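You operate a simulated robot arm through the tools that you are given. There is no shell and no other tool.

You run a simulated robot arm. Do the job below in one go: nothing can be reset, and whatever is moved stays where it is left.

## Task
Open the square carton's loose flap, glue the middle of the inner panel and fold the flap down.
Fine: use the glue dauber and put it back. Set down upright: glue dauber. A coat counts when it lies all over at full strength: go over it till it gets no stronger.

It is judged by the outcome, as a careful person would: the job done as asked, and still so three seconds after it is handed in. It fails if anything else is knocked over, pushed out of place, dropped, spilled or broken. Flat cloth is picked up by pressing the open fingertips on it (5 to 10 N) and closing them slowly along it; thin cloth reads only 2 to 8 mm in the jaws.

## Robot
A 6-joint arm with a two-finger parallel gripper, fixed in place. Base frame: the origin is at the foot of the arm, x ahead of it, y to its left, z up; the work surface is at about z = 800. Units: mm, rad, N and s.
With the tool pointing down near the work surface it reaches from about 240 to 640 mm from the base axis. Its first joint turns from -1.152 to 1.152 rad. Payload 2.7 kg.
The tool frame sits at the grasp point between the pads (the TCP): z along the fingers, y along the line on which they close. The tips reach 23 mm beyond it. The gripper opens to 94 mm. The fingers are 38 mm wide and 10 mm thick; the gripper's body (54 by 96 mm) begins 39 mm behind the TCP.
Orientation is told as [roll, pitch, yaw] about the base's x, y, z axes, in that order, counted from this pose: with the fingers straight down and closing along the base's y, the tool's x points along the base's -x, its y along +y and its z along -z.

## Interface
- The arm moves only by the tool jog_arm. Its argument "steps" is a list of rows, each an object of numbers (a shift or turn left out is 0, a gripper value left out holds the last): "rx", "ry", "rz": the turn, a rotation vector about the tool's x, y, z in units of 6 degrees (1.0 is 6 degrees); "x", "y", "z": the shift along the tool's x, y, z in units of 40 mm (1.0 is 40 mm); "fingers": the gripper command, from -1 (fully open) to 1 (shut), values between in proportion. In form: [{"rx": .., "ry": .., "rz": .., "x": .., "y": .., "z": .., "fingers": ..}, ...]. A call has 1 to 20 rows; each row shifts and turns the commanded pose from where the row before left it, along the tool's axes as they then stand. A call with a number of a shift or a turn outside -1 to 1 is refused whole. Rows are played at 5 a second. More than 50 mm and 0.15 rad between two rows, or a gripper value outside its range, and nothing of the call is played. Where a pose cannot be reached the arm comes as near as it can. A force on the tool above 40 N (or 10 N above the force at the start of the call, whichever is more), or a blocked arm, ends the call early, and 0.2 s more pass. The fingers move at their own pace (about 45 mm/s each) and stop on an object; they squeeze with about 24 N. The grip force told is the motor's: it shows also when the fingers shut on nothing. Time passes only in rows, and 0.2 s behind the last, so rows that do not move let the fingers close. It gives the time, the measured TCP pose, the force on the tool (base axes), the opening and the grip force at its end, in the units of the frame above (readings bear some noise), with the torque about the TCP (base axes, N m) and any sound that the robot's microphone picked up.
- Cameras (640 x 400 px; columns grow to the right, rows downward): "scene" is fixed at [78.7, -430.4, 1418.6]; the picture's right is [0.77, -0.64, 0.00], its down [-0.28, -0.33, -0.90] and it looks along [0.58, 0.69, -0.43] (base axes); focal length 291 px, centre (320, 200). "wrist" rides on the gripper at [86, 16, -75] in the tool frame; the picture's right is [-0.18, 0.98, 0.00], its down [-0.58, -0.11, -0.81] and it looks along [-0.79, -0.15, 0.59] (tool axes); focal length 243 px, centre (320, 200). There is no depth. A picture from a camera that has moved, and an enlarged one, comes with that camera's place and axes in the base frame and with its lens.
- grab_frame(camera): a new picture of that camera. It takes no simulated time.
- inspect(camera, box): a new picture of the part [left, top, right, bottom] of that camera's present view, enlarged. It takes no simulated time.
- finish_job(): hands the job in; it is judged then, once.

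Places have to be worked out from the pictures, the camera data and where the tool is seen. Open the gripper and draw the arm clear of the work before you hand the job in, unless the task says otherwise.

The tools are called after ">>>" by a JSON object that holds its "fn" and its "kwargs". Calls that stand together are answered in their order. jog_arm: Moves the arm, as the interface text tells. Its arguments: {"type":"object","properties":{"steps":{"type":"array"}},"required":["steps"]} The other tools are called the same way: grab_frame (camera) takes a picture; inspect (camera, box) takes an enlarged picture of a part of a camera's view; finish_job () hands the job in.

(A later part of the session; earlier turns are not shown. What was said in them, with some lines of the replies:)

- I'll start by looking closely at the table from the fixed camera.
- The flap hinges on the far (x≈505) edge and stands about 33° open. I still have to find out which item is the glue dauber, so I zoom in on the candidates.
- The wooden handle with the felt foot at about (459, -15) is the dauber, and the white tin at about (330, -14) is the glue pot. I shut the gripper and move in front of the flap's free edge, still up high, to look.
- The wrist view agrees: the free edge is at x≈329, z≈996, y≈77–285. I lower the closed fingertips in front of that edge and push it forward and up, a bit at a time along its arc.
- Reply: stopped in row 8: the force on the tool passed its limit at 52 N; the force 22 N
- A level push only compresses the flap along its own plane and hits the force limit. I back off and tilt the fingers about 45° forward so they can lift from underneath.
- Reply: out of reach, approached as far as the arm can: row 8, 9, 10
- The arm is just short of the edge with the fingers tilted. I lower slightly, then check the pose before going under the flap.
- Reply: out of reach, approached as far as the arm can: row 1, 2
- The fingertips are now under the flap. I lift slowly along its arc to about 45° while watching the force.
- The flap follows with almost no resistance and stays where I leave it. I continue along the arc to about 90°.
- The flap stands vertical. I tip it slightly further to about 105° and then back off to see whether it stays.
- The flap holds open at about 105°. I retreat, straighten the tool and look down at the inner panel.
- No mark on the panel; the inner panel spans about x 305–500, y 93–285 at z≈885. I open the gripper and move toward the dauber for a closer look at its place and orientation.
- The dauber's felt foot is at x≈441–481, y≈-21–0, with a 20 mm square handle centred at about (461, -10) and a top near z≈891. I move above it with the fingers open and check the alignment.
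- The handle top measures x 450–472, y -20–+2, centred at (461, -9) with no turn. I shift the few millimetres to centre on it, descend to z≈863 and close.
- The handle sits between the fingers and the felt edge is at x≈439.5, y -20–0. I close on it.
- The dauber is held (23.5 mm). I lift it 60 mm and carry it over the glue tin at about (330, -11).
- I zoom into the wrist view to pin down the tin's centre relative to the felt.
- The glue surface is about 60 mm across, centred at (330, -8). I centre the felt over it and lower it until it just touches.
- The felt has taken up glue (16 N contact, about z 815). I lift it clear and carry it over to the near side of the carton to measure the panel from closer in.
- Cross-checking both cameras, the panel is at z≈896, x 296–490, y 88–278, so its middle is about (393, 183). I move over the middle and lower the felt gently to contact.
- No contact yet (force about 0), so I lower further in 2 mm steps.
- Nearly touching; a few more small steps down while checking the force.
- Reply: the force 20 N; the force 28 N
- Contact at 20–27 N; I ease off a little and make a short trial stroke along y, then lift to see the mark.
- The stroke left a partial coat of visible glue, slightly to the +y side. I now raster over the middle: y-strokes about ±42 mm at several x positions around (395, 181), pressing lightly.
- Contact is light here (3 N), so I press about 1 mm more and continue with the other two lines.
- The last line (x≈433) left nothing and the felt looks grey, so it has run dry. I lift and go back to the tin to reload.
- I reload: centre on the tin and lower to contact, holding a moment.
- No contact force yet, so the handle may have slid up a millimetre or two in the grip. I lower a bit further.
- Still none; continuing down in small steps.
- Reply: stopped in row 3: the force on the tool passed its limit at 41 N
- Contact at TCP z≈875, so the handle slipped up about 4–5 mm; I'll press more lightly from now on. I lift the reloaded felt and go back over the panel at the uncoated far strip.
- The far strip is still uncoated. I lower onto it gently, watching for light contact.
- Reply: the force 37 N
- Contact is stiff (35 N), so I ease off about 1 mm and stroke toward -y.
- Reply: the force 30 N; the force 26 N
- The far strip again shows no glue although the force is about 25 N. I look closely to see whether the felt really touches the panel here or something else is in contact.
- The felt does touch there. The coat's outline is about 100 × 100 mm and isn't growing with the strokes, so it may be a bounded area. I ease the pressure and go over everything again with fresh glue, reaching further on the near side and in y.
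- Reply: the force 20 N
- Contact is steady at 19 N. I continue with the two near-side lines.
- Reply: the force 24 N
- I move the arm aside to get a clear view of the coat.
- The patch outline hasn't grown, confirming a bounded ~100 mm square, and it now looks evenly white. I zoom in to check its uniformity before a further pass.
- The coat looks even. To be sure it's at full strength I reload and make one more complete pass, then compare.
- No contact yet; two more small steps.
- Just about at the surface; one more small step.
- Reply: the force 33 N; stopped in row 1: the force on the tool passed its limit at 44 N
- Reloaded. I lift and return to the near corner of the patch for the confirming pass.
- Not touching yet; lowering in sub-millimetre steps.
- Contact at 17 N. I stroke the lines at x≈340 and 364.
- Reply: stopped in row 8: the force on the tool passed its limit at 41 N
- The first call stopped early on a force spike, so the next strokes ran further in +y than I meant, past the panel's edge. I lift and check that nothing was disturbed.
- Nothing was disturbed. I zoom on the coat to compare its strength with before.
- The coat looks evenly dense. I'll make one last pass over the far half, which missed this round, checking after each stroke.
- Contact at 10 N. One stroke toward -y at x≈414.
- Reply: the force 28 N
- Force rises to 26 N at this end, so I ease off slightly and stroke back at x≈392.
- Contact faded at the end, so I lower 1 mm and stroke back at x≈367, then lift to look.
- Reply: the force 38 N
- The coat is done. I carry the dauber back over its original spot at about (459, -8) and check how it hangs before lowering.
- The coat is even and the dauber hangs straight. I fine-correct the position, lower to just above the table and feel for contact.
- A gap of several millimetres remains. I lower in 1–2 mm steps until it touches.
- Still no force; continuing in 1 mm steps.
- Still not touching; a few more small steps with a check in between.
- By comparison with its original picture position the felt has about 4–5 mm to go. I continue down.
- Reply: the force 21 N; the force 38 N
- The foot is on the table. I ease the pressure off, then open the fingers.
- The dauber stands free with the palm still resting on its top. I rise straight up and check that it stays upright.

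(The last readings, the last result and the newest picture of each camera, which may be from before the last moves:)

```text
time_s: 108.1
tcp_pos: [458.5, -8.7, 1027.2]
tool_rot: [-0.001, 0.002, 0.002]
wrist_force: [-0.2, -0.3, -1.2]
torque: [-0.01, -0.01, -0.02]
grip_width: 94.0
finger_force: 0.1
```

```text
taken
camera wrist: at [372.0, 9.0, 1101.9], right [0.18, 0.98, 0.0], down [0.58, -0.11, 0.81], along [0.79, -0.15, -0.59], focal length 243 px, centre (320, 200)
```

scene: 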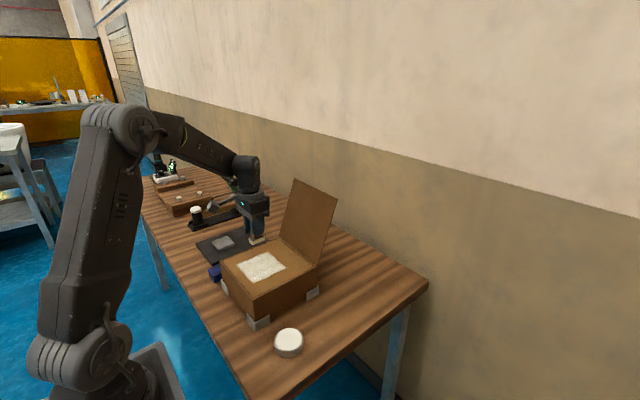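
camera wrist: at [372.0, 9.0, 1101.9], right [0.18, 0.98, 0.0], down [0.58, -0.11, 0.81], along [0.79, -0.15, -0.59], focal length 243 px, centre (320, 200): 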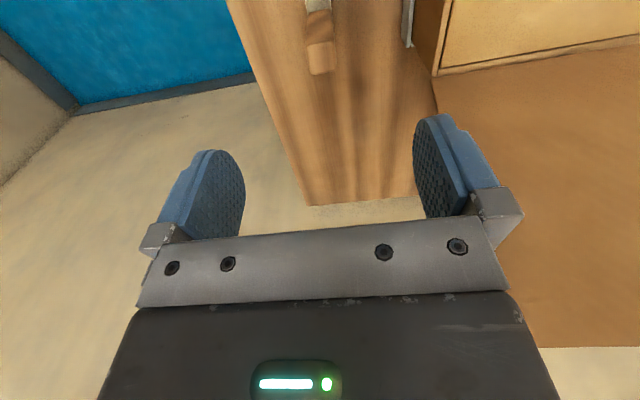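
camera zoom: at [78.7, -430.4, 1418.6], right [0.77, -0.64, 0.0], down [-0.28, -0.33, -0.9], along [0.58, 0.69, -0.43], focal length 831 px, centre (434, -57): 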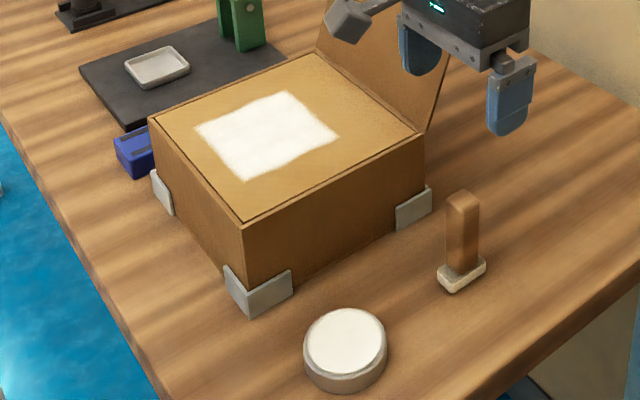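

The dauber stands upright in its place. Next I close the fingers and go up and over behind the raised flap (edge at about x≈570, z≈1080) to fold it down.

>>> {"fn": "jog_arm", "kwargs": {"steps": [{"z": -1, "fingers": 1}, {"z": -1}, {"z": -1, "y": 0.5}, {"y": 0.9, "x": -0.4}, {"y": 0.9, "x": -0.5}, {"y": 0.9, "x": -0.6}, {"y": 0.6, "x": -0.7}, {"y": 0.3, "x": -0.8}, {"x": -0.7}, {}]}}

>>> {"fn": "grab_frame", "kwargs": {"camera": "scene"}}

>>> {"fn": "grab_frame", "kwargs": {"camera": "wrist"}}

```text
time_s: 110.3
tcp_pos: [568.6, 150.9, 1141.6]
tool_rot: [0.0, 0.001, 0.002]
wrist_force: [-0.1, -0.6, -0.2]
torque: [-0.03, -0.01, -0.01]
grip_width: 0.1
finger_force: 24.0
out of reach, approached as far as the arm can: row 8, 9
```

```text
taken
```

scene: 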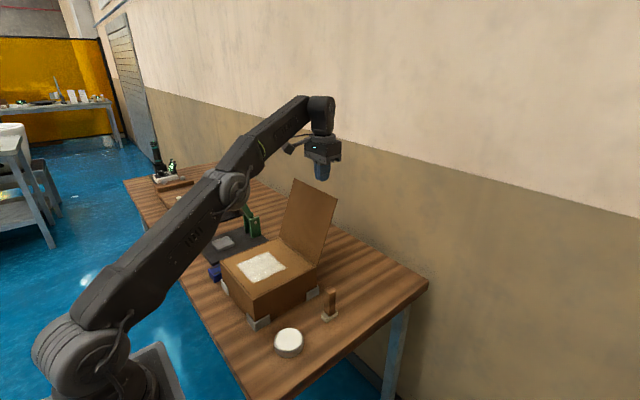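

```text
taken
camera wrist: at [481.7, 167.4, 1215.5], right [0.18, 0.98, 0.0], down [0.58, -0.11, 0.81], along [0.79, -0.15, -0.59], focal length 243 px, centre (320, 200)
```

wrist: 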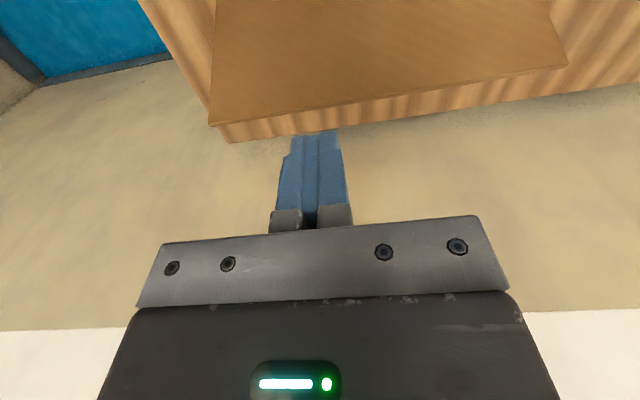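

Straight down, the arm can't reach past x≈568 here. I tilt the fingers 30° forward to reach over the flap's top edge (x≈561, z≈1090).

>>> {"fn": "jog_arm", "kwargs": {"steps": [{"ry": -1}, {"ry": -1}, {"ry": -1}, {"ry": -1}, {"ry": -1}, {"x": -0.433, "z": 0.25}, {"x": -0.433, "z": 0.25}, {}]}}

>>> {"fn": "grab_frame", "kwargs": {"camera": "wrist"}}

>>> {"fn": "grab_frame", "kwargs": {"camera": "scene"}}

```text
time_s: 112.1
tcp_pos: [608.1, 149.8, 1139.9]
tool_rot: [0.001, -0.525, 0.001]
wrist_force: [0.1, -0.5, 0.3]
torque: [-0.02, 0.01, 0.01]
grip_width: 0.1
finger_force: 23.8
```

```text
taken
camera wrist: at [496.5, 166.8, 1160.9], right [0.16, 0.98, 0.09], down [0.1, -0.11, 0.99], along [0.98, -0.15, -0.11], focal length 243 px, centre (320, 200)
```

wrist: 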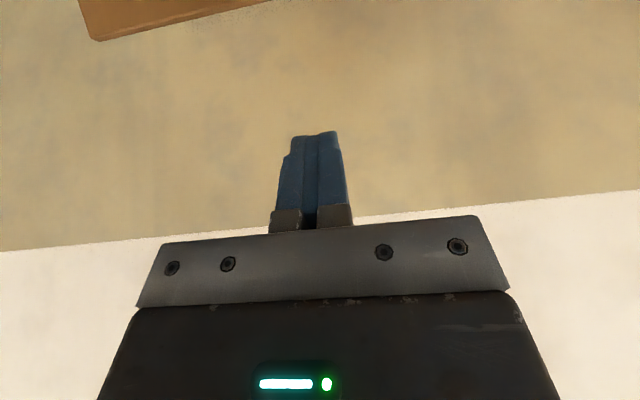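

```text
taken
```

scene: 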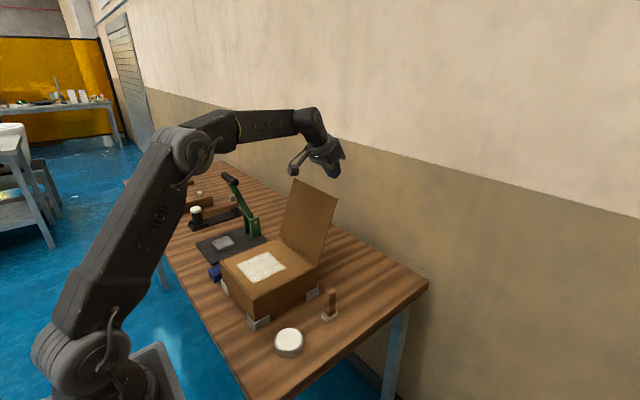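

The fingers are over and behind the flap. I centre in y and lower the fingertips behind its edge.

>>> {"fn": "jog_arm", "kwargs": {"steps": [{"y": 0.7}, {"x": 0.34, "z": 0.6}, {"x": 0.34, "z": 0.6}, {}]}}

>>> {"fn": "grab_frame", "kwargs": {"camera": "wrist"}}

>>> {"fn": "inspect", "kwargs": {"camera": "scene", "box": [260, 120, 380, 240]}}

```text
time_s: 113.1
tcp_pos: [608.4, 179.8, 1084.8]
tool_rot: [0.002, -0.526, 0.0]
wrist_force: [-0.6, 0.6, -0.6]
torque: [0.0, -0.01, 0.0]
grip_width: 0.1
finger_force: 24.6
```

```text
taken
camera wrist: at [496.0, 196.2, 1106.4], right [0.16, 0.98, 0.09], down [0.1, -0.11, 0.99], along [0.98, -0.15, -0.11], focal length 243 px, centre (320, 200)
```

wrist: 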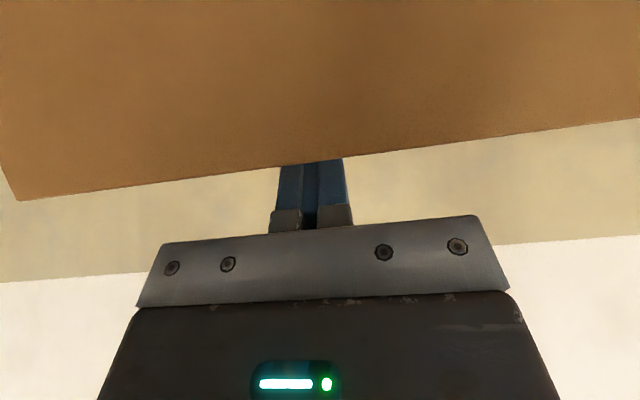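

```text
3.33 times, centred on (320, 180) of scene
camera zoom: at [78.7, -430.4, 1418.6], right [0.77, -0.64, 0.0], down [-0.28, -0.33, -0.9], along [0.58, 0.69, -0.43], focal length 970 px, centre (320, 267)
```

zoom: 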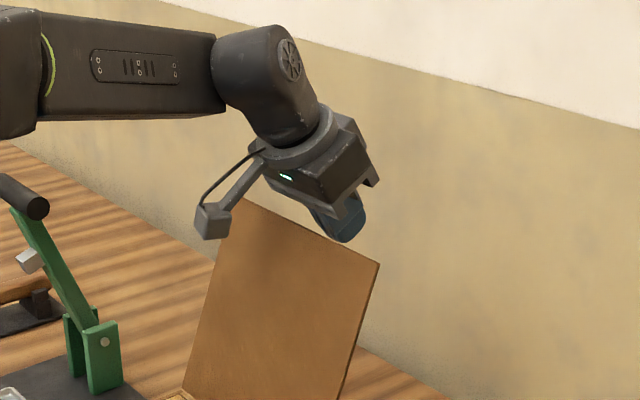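

The fingertips are hidden behind the flap's edge, as wanted. I pull back toward the arm in small steps to bring the flap to vertical.

>>> {"fn": "jog_arm", "kwargs": {"steps": [{"x": 0.28, "z": -0.135}, {"x": 0.28, "z": -0.135}, {"x": 0.28, "z": -0.135}, {"x": 0.28, "z": -0.135}, {"x": 0.28, "z": -0.135}, {"x": 0.28, "z": -0.135}, {"x": 0.28, "z": -0.135}, {"x": 0.28, "z": -0.135}, {}]}}

>>> {"fn": "inspect", "kwargs": {"camera": "scene", "box": [220, 140, 380, 260]}}

>>> {"fn": "grab_frame", "kwargs": {"camera": "wrist"}}

```text
time_s: 115.1
tcp_pos: [511.0, 177.1, 1078.2]
tool_rot: [0.002, -0.528, 0.001]
wrist_force: [-0.9, -0.7, 7.6]
torque: [-0.21, 0.24, -0.16]
grip_width: 0.0
finger_force: 24.0
```

```text
3.33 times, centred on (300, 200) of scene
camera zoom: at [78.5, -430.5, 1418.6], right [0.77, -0.64, 0.0], down [-0.27, -0.33, -0.9], along [0.58, 0.69, -0.43], focal length 970 px, centre (387, 200)
```

zoom: 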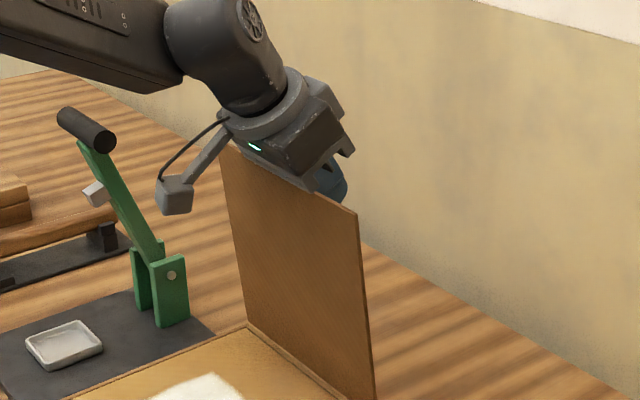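

```text
taken
camera wrist: at [397.8, 195.5, 1099.1], right [0.16, 0.98, 0.09], down [0.1, -0.11, 0.99], along [0.98, -0.15, -0.11], focal length 243 px, centre (320, 200)
```

wrist: 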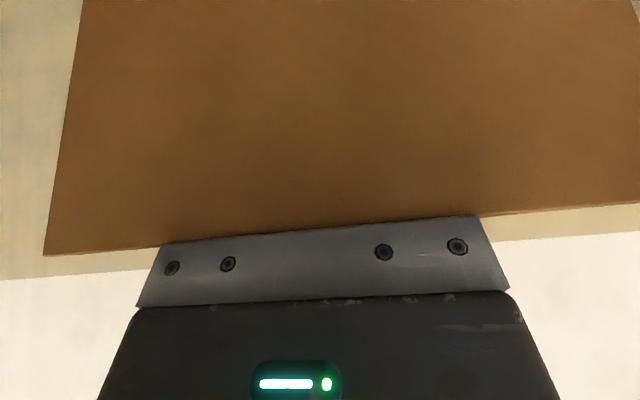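

The flap is now past vertical (about 80°). I straighten the tool while it is behind the flap, then sweep it down along its arc to about 30°.

>>> {"fn": "jog_arm", "kwargs": {"steps": [{"ry": 1}, {"ry": 1}, {"ry": 1}, {"ry": 1}, {"ry": 1.0}, {}, {"x": 0.34, "z": 0.07}, {"x": 0.34, "z": 0.07}, {"x": 0.34, "z": 0.07}, {"x": 0.32, "z": 0.13}, {"x": 0.32, "z": 0.13}, {"x": 0.32, "z": 0.13}, {}]}}

>>> {"fn": "inspect", "kwargs": {"camera": "scene", "box": [200, 160, 360, 280]}}

>>> {"fn": "grab_frame", "kwargs": {"camera": "wrist"}}

```text
time_s: 117.9
tcp_pos: [431.2, 176.8, 1051.0]
tool_rot: [0.0, 0.0, 0.003]
wrist_force: [0.4, 0.2, -0.5]
torque: [0.0, 0.02, 0.0]
grip_width: 0.0
finger_force: 24.3
```

```text
3.33 times, centred on (280, 220) of scene
camera zoom: at [78.7, -430.4, 1418.6], right [0.77, -0.64, 0.0], down [-0.28, -0.33, -0.9], along [0.58, 0.69, -0.43], focal length 970 px, centre (453, 133)
```

zoom: 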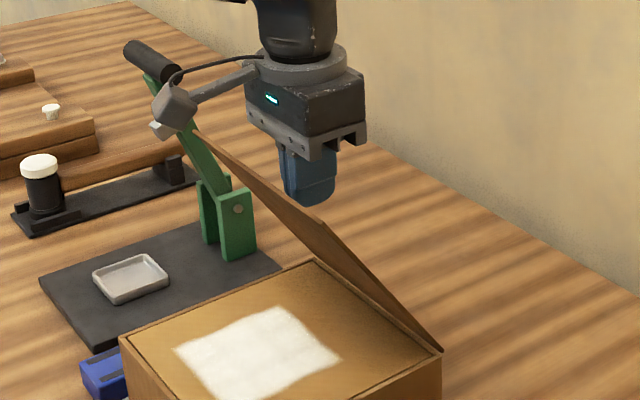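

```text
taken
camera wrist: at [344.1, 193.9, 1125.6], right [0.18, 0.98, 0.0], down [0.58, -0.11, 0.81], along [0.79, -0.15, -0.59], focal length 243 px, centre (320, 200)
```

wrist: 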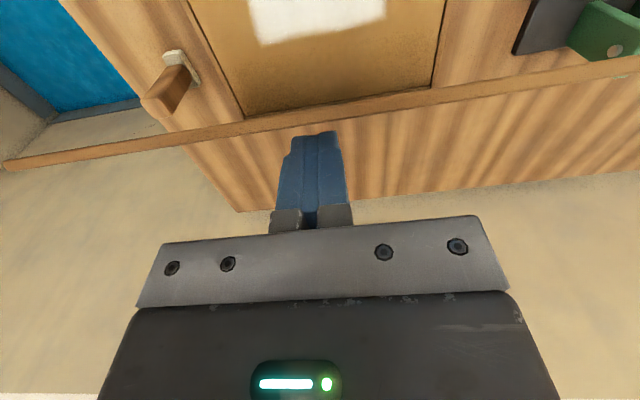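

The flap follows and sits at roughly 55°. I continue down the arc to about 15°.

>>> {"fn": "jog_arm", "kwargs": {"steps": [{"x": 0.275, "z": 0.21}, {"x": 0.275, "z": 0.21}, {"x": 0.275, "z": 0.21}, {"x": 0.22, "z": 0.275}, {"x": 0.22, "z": 0.275}, {"x": 0.22, "z": 0.275}, {"x": 0.1, "z": 0.22}, {"x": 0.1, "z": 0.22}, {"x": 0.1, "z": 0.22}, {"x": 0.05, "z": 0.2}, {"x": 0.05, "z": 0.2}, {}]}}

>>> {"fn": "inspect", "kwargs": {"camera": "scene", "box": [190, 190, 350, 310]}}

>>> {"fn": "grab_frame", "kwargs": {"camera": "wrist"}}

```text
time_s: 120.5
tcp_pos: [355.2, 179.9, 952.2]
tool_rot: [0.001, 0.0, 0.001]
wrist_force: [0.2, 0.5, 0.3]
torque: [-0.01, 0.0, -0.03]
grip_width: 0.1
finger_force: 24.1
```

```text
3.33 times, centred on (270, 250) of scene
camera zoom: at [78.7, -430.4, 1418.6], right [0.77, -0.64, 0.0], down [-0.28, -0.33, -0.9], along [0.58, 0.69, -0.43], focal length 970 px, centre (487, 33)
```

zoom: 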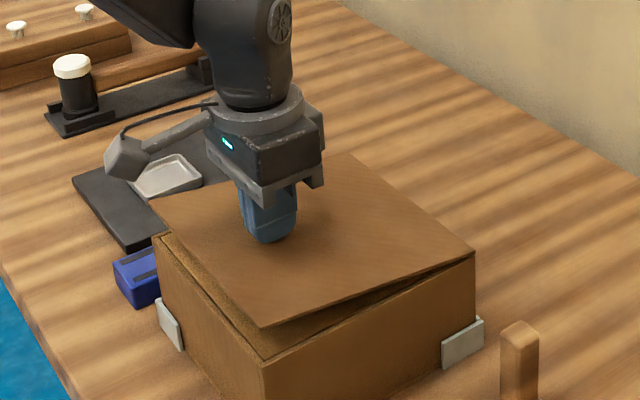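

```text
taken
camera wrist: at [268.8, 195.1, 1026.9], right [0.18, 0.98, 0.0], down [0.58, -0.11, 0.81], along [0.79, -0.15, -0.59], focal length 243 px, centre (320, 200)
```

wrist: 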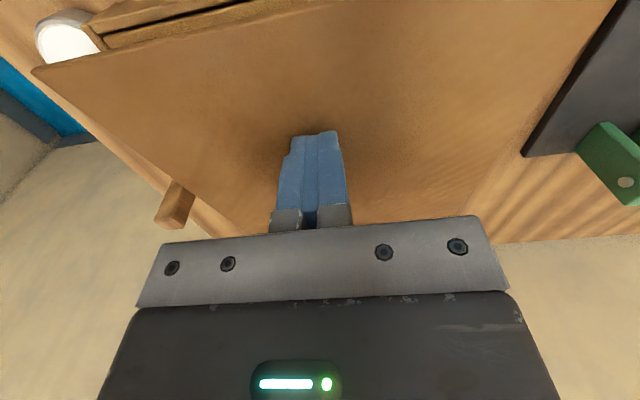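

About 12° left. I press down steadily above the glued area until the flap lies flat, watching the force.

>>> {"fn": "jog_arm", "kwargs": {"steps": [{"z": 0.2}, {"z": 0.2}, {"z": 0.15}, {"z": 0.1}, {}]}}

>>> {"fn": "jog_arm", "kwargs": {"steps": [{"z": 0.05}, {"z": 0.05}, {}]}}

```text
time_s: 121.7
tcp_pos: [355.2, 176.1, 927.6]
tool_rot: [0.003, -0.001, 0.002]
wrist_force: [-1.3, -3.7, 8.6]
torque: [-0.08, -0.14, -0.07]
grip_width: 0.0
finger_force: 24.0
```

```text
time_s: 122.1
tcp_pos: [355.4, 178.5, 927.1]
tool_rot: [0.002, -0.003, 0.0]
wrist_force: [-5.6, -3.5, 9.0]
torque: [-0.11, 0.0, -0.11]
grip_width: 0.1
finger_force: 24.1
stopped in row 2: the force on the tool passed its limit at 46 N (the readings are from after the stop); the commanded pose is now the measured one
```

The flap resists firmly at tip height ~904, so it appears to lie flat. I check the pictures.

>>> {"fn": "inspect", "kwargs": {"camera": "scene", "box": [190, 210, 350, 330]}}

>>> {"fn": "grab_frame", "kwargs": {"camera": "wrist"}}

```text
3.33 times, centred on (270, 270) of scene
camera zoom: at [78.4, -430.5, 1418.6], right [0.77, -0.64, 0.0], down [-0.27, -0.33, -0.9], along [0.58, 0.69, -0.43], focal length 970 px, centre (487, -33)
```

zoom: 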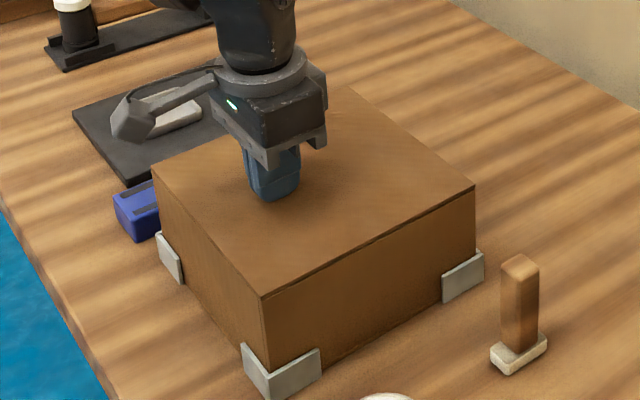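

```text
taken
camera wrist: at [268.9, 193.9, 1002.0], right [0.18, 0.98, 0.0], down [0.58, -0.11, 0.81], along [0.79, -0.15, -0.59], focal length 243 px, centre (320, 200)
```

wrist: 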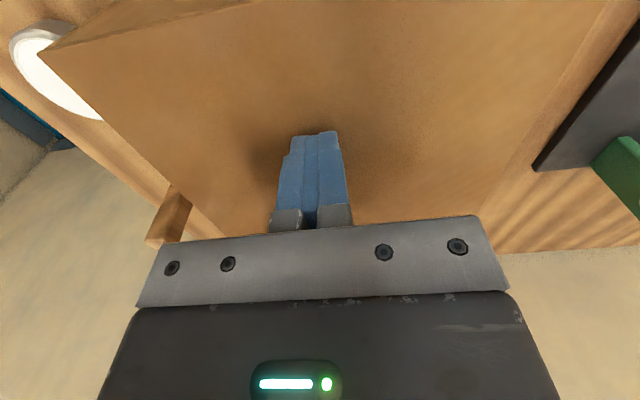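

The flap lies flat on the carton. I press lightly and hold it for several seconds so the glue takes.

>>> {"fn": "jog_arm", "kwargs": {"steps": [{"z": 0.02}, {}, {}, {}, {}, {}, {}, {}, {}, {}, {}, {}, {}, {}, {}, {}, {}, {}, {}, {}]}}

>>> {"fn": "jog_arm", "kwargs": {"steps": [{}, {}, {}, {}, {}, {}, {}, {}, {}, {}, {}, {}, {}, {}, {}, {}, {}, {}, {}, {}]}}

```text
time_s: 126.3
tcp_pos: [356.4, 177.0, 926.5]
tool_rot: [0.002, -0.005, 0.003]
wrist_force: [-6.0, -5.7, 33.9]
torque: [-0.19, 0.04, 0.0]
grip_width: 0.0
finger_force: 23.9
```

```text
time_s: 130.5
tcp_pos: [356.2, 177.2, 926.8]
tool_rot: [0.003, -0.005, 0.003]
wrist_force: [-2.7, -2.5, 33.1]
torque: [-0.1, -0.02, -0.01]
grip_width: 0.0
finger_force: 24.1
```

Held about 8 s at 33 N. Now I lift slowly and see whether the flap stays down.

>>> {"fn": "jog_arm", "kwargs": {"steps": [{"z": -0.1}, {"z": -0.3}, {"z": -0.6}, {"z": -1}, {"z": -1}, {"z": -1}, {"z": -1, "fingers": -1}, {}, {}, {}, {}, {}, {}, {}, {}, {}, {}, {}]}}

>>> {"fn": "inspect", "kwargs": {"camera": "scene", "box": [190, 210, 350, 370]}}

>>> {"fn": "grab_frame", "kwargs": {"camera": "wrist"}}

>>> {"fn": "grab_frame", "kwargs": {"camera": "scene"}}

```text
time_s: 134.3
tcp_pos: [355.2, 179.4, 1124.5]
tool_rot: [0.001, -0.003, 0.003]
wrist_force: [0.7, -1.3, -0.5]
torque: [-0.02, 0.01, 0.02]
grip_width: 94.1
finger_force: 0.0
```

```text
2.50 times, centred on (270, 290) of scene
camera zoom: at [78.7, -430.4, 1418.6], right [0.77, -0.64, 0.0], down [-0.28, -0.33, -0.9], along [0.58, 0.69, -0.43], focal length 727 px, centre (445, -25)
```

zoom: 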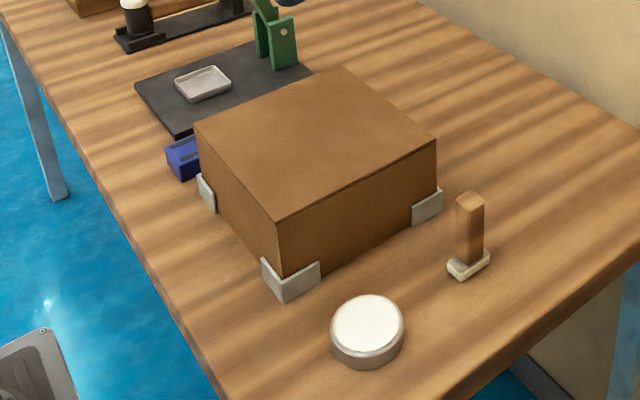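

```text
taken
camera wrist: at [267.6, 195.0, 1198.6], right [0.18, 0.98, 0.0], down [0.58, -0.11, 0.81], along [0.79, -0.15, -0.59], focal length 243 px, centre (320, 200)
```

wrist: 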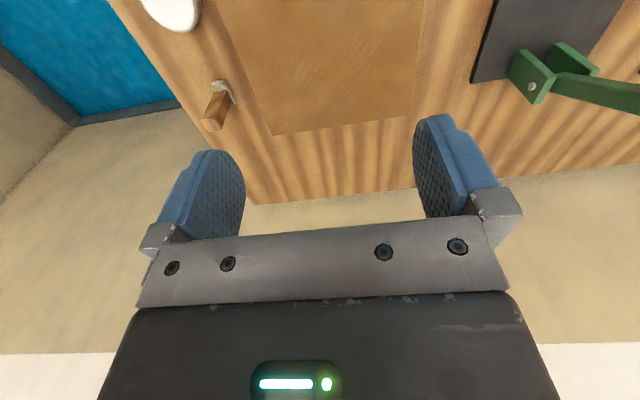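

```text
taken
```

scene: 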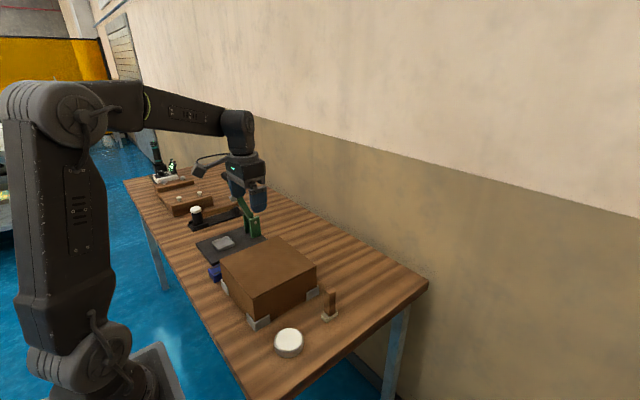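

More than two seconds after I let go, the flap is still flat. The dauber stands upright in its original place, the tin and the other items haven't moved, and the gripper is open and clear. I hand the job in.

>>> {"fn": "finish_job", "kwargs": {}}

```text
The job is handed in.
```

The carton is glued shut and the job is handed in. I opened the flap, coated the middle of the inner panel, folded the flap down and held it pressed for about 8 seconds. It was still lying flat a few seconds after I let go.

- **Coat:** it covers a square of about 100 mm, centred about 20 mm toward the arm from my estimate of the panel's middle. Further strokes didn't widen it, and the last passes made no visible difference in strength.
- **Dauber:** it's back in its original spot, standing upright, with some white glue still on the felt.
- **One slip:** during a later pass two strokes ran past the panel's edge on the far side. I checked straight afterwards and nothing had moved, and I saw no glue outside the patch.

The glue tin, carton and other items on the bench look where they started, and the arm is clear with the gripper open.
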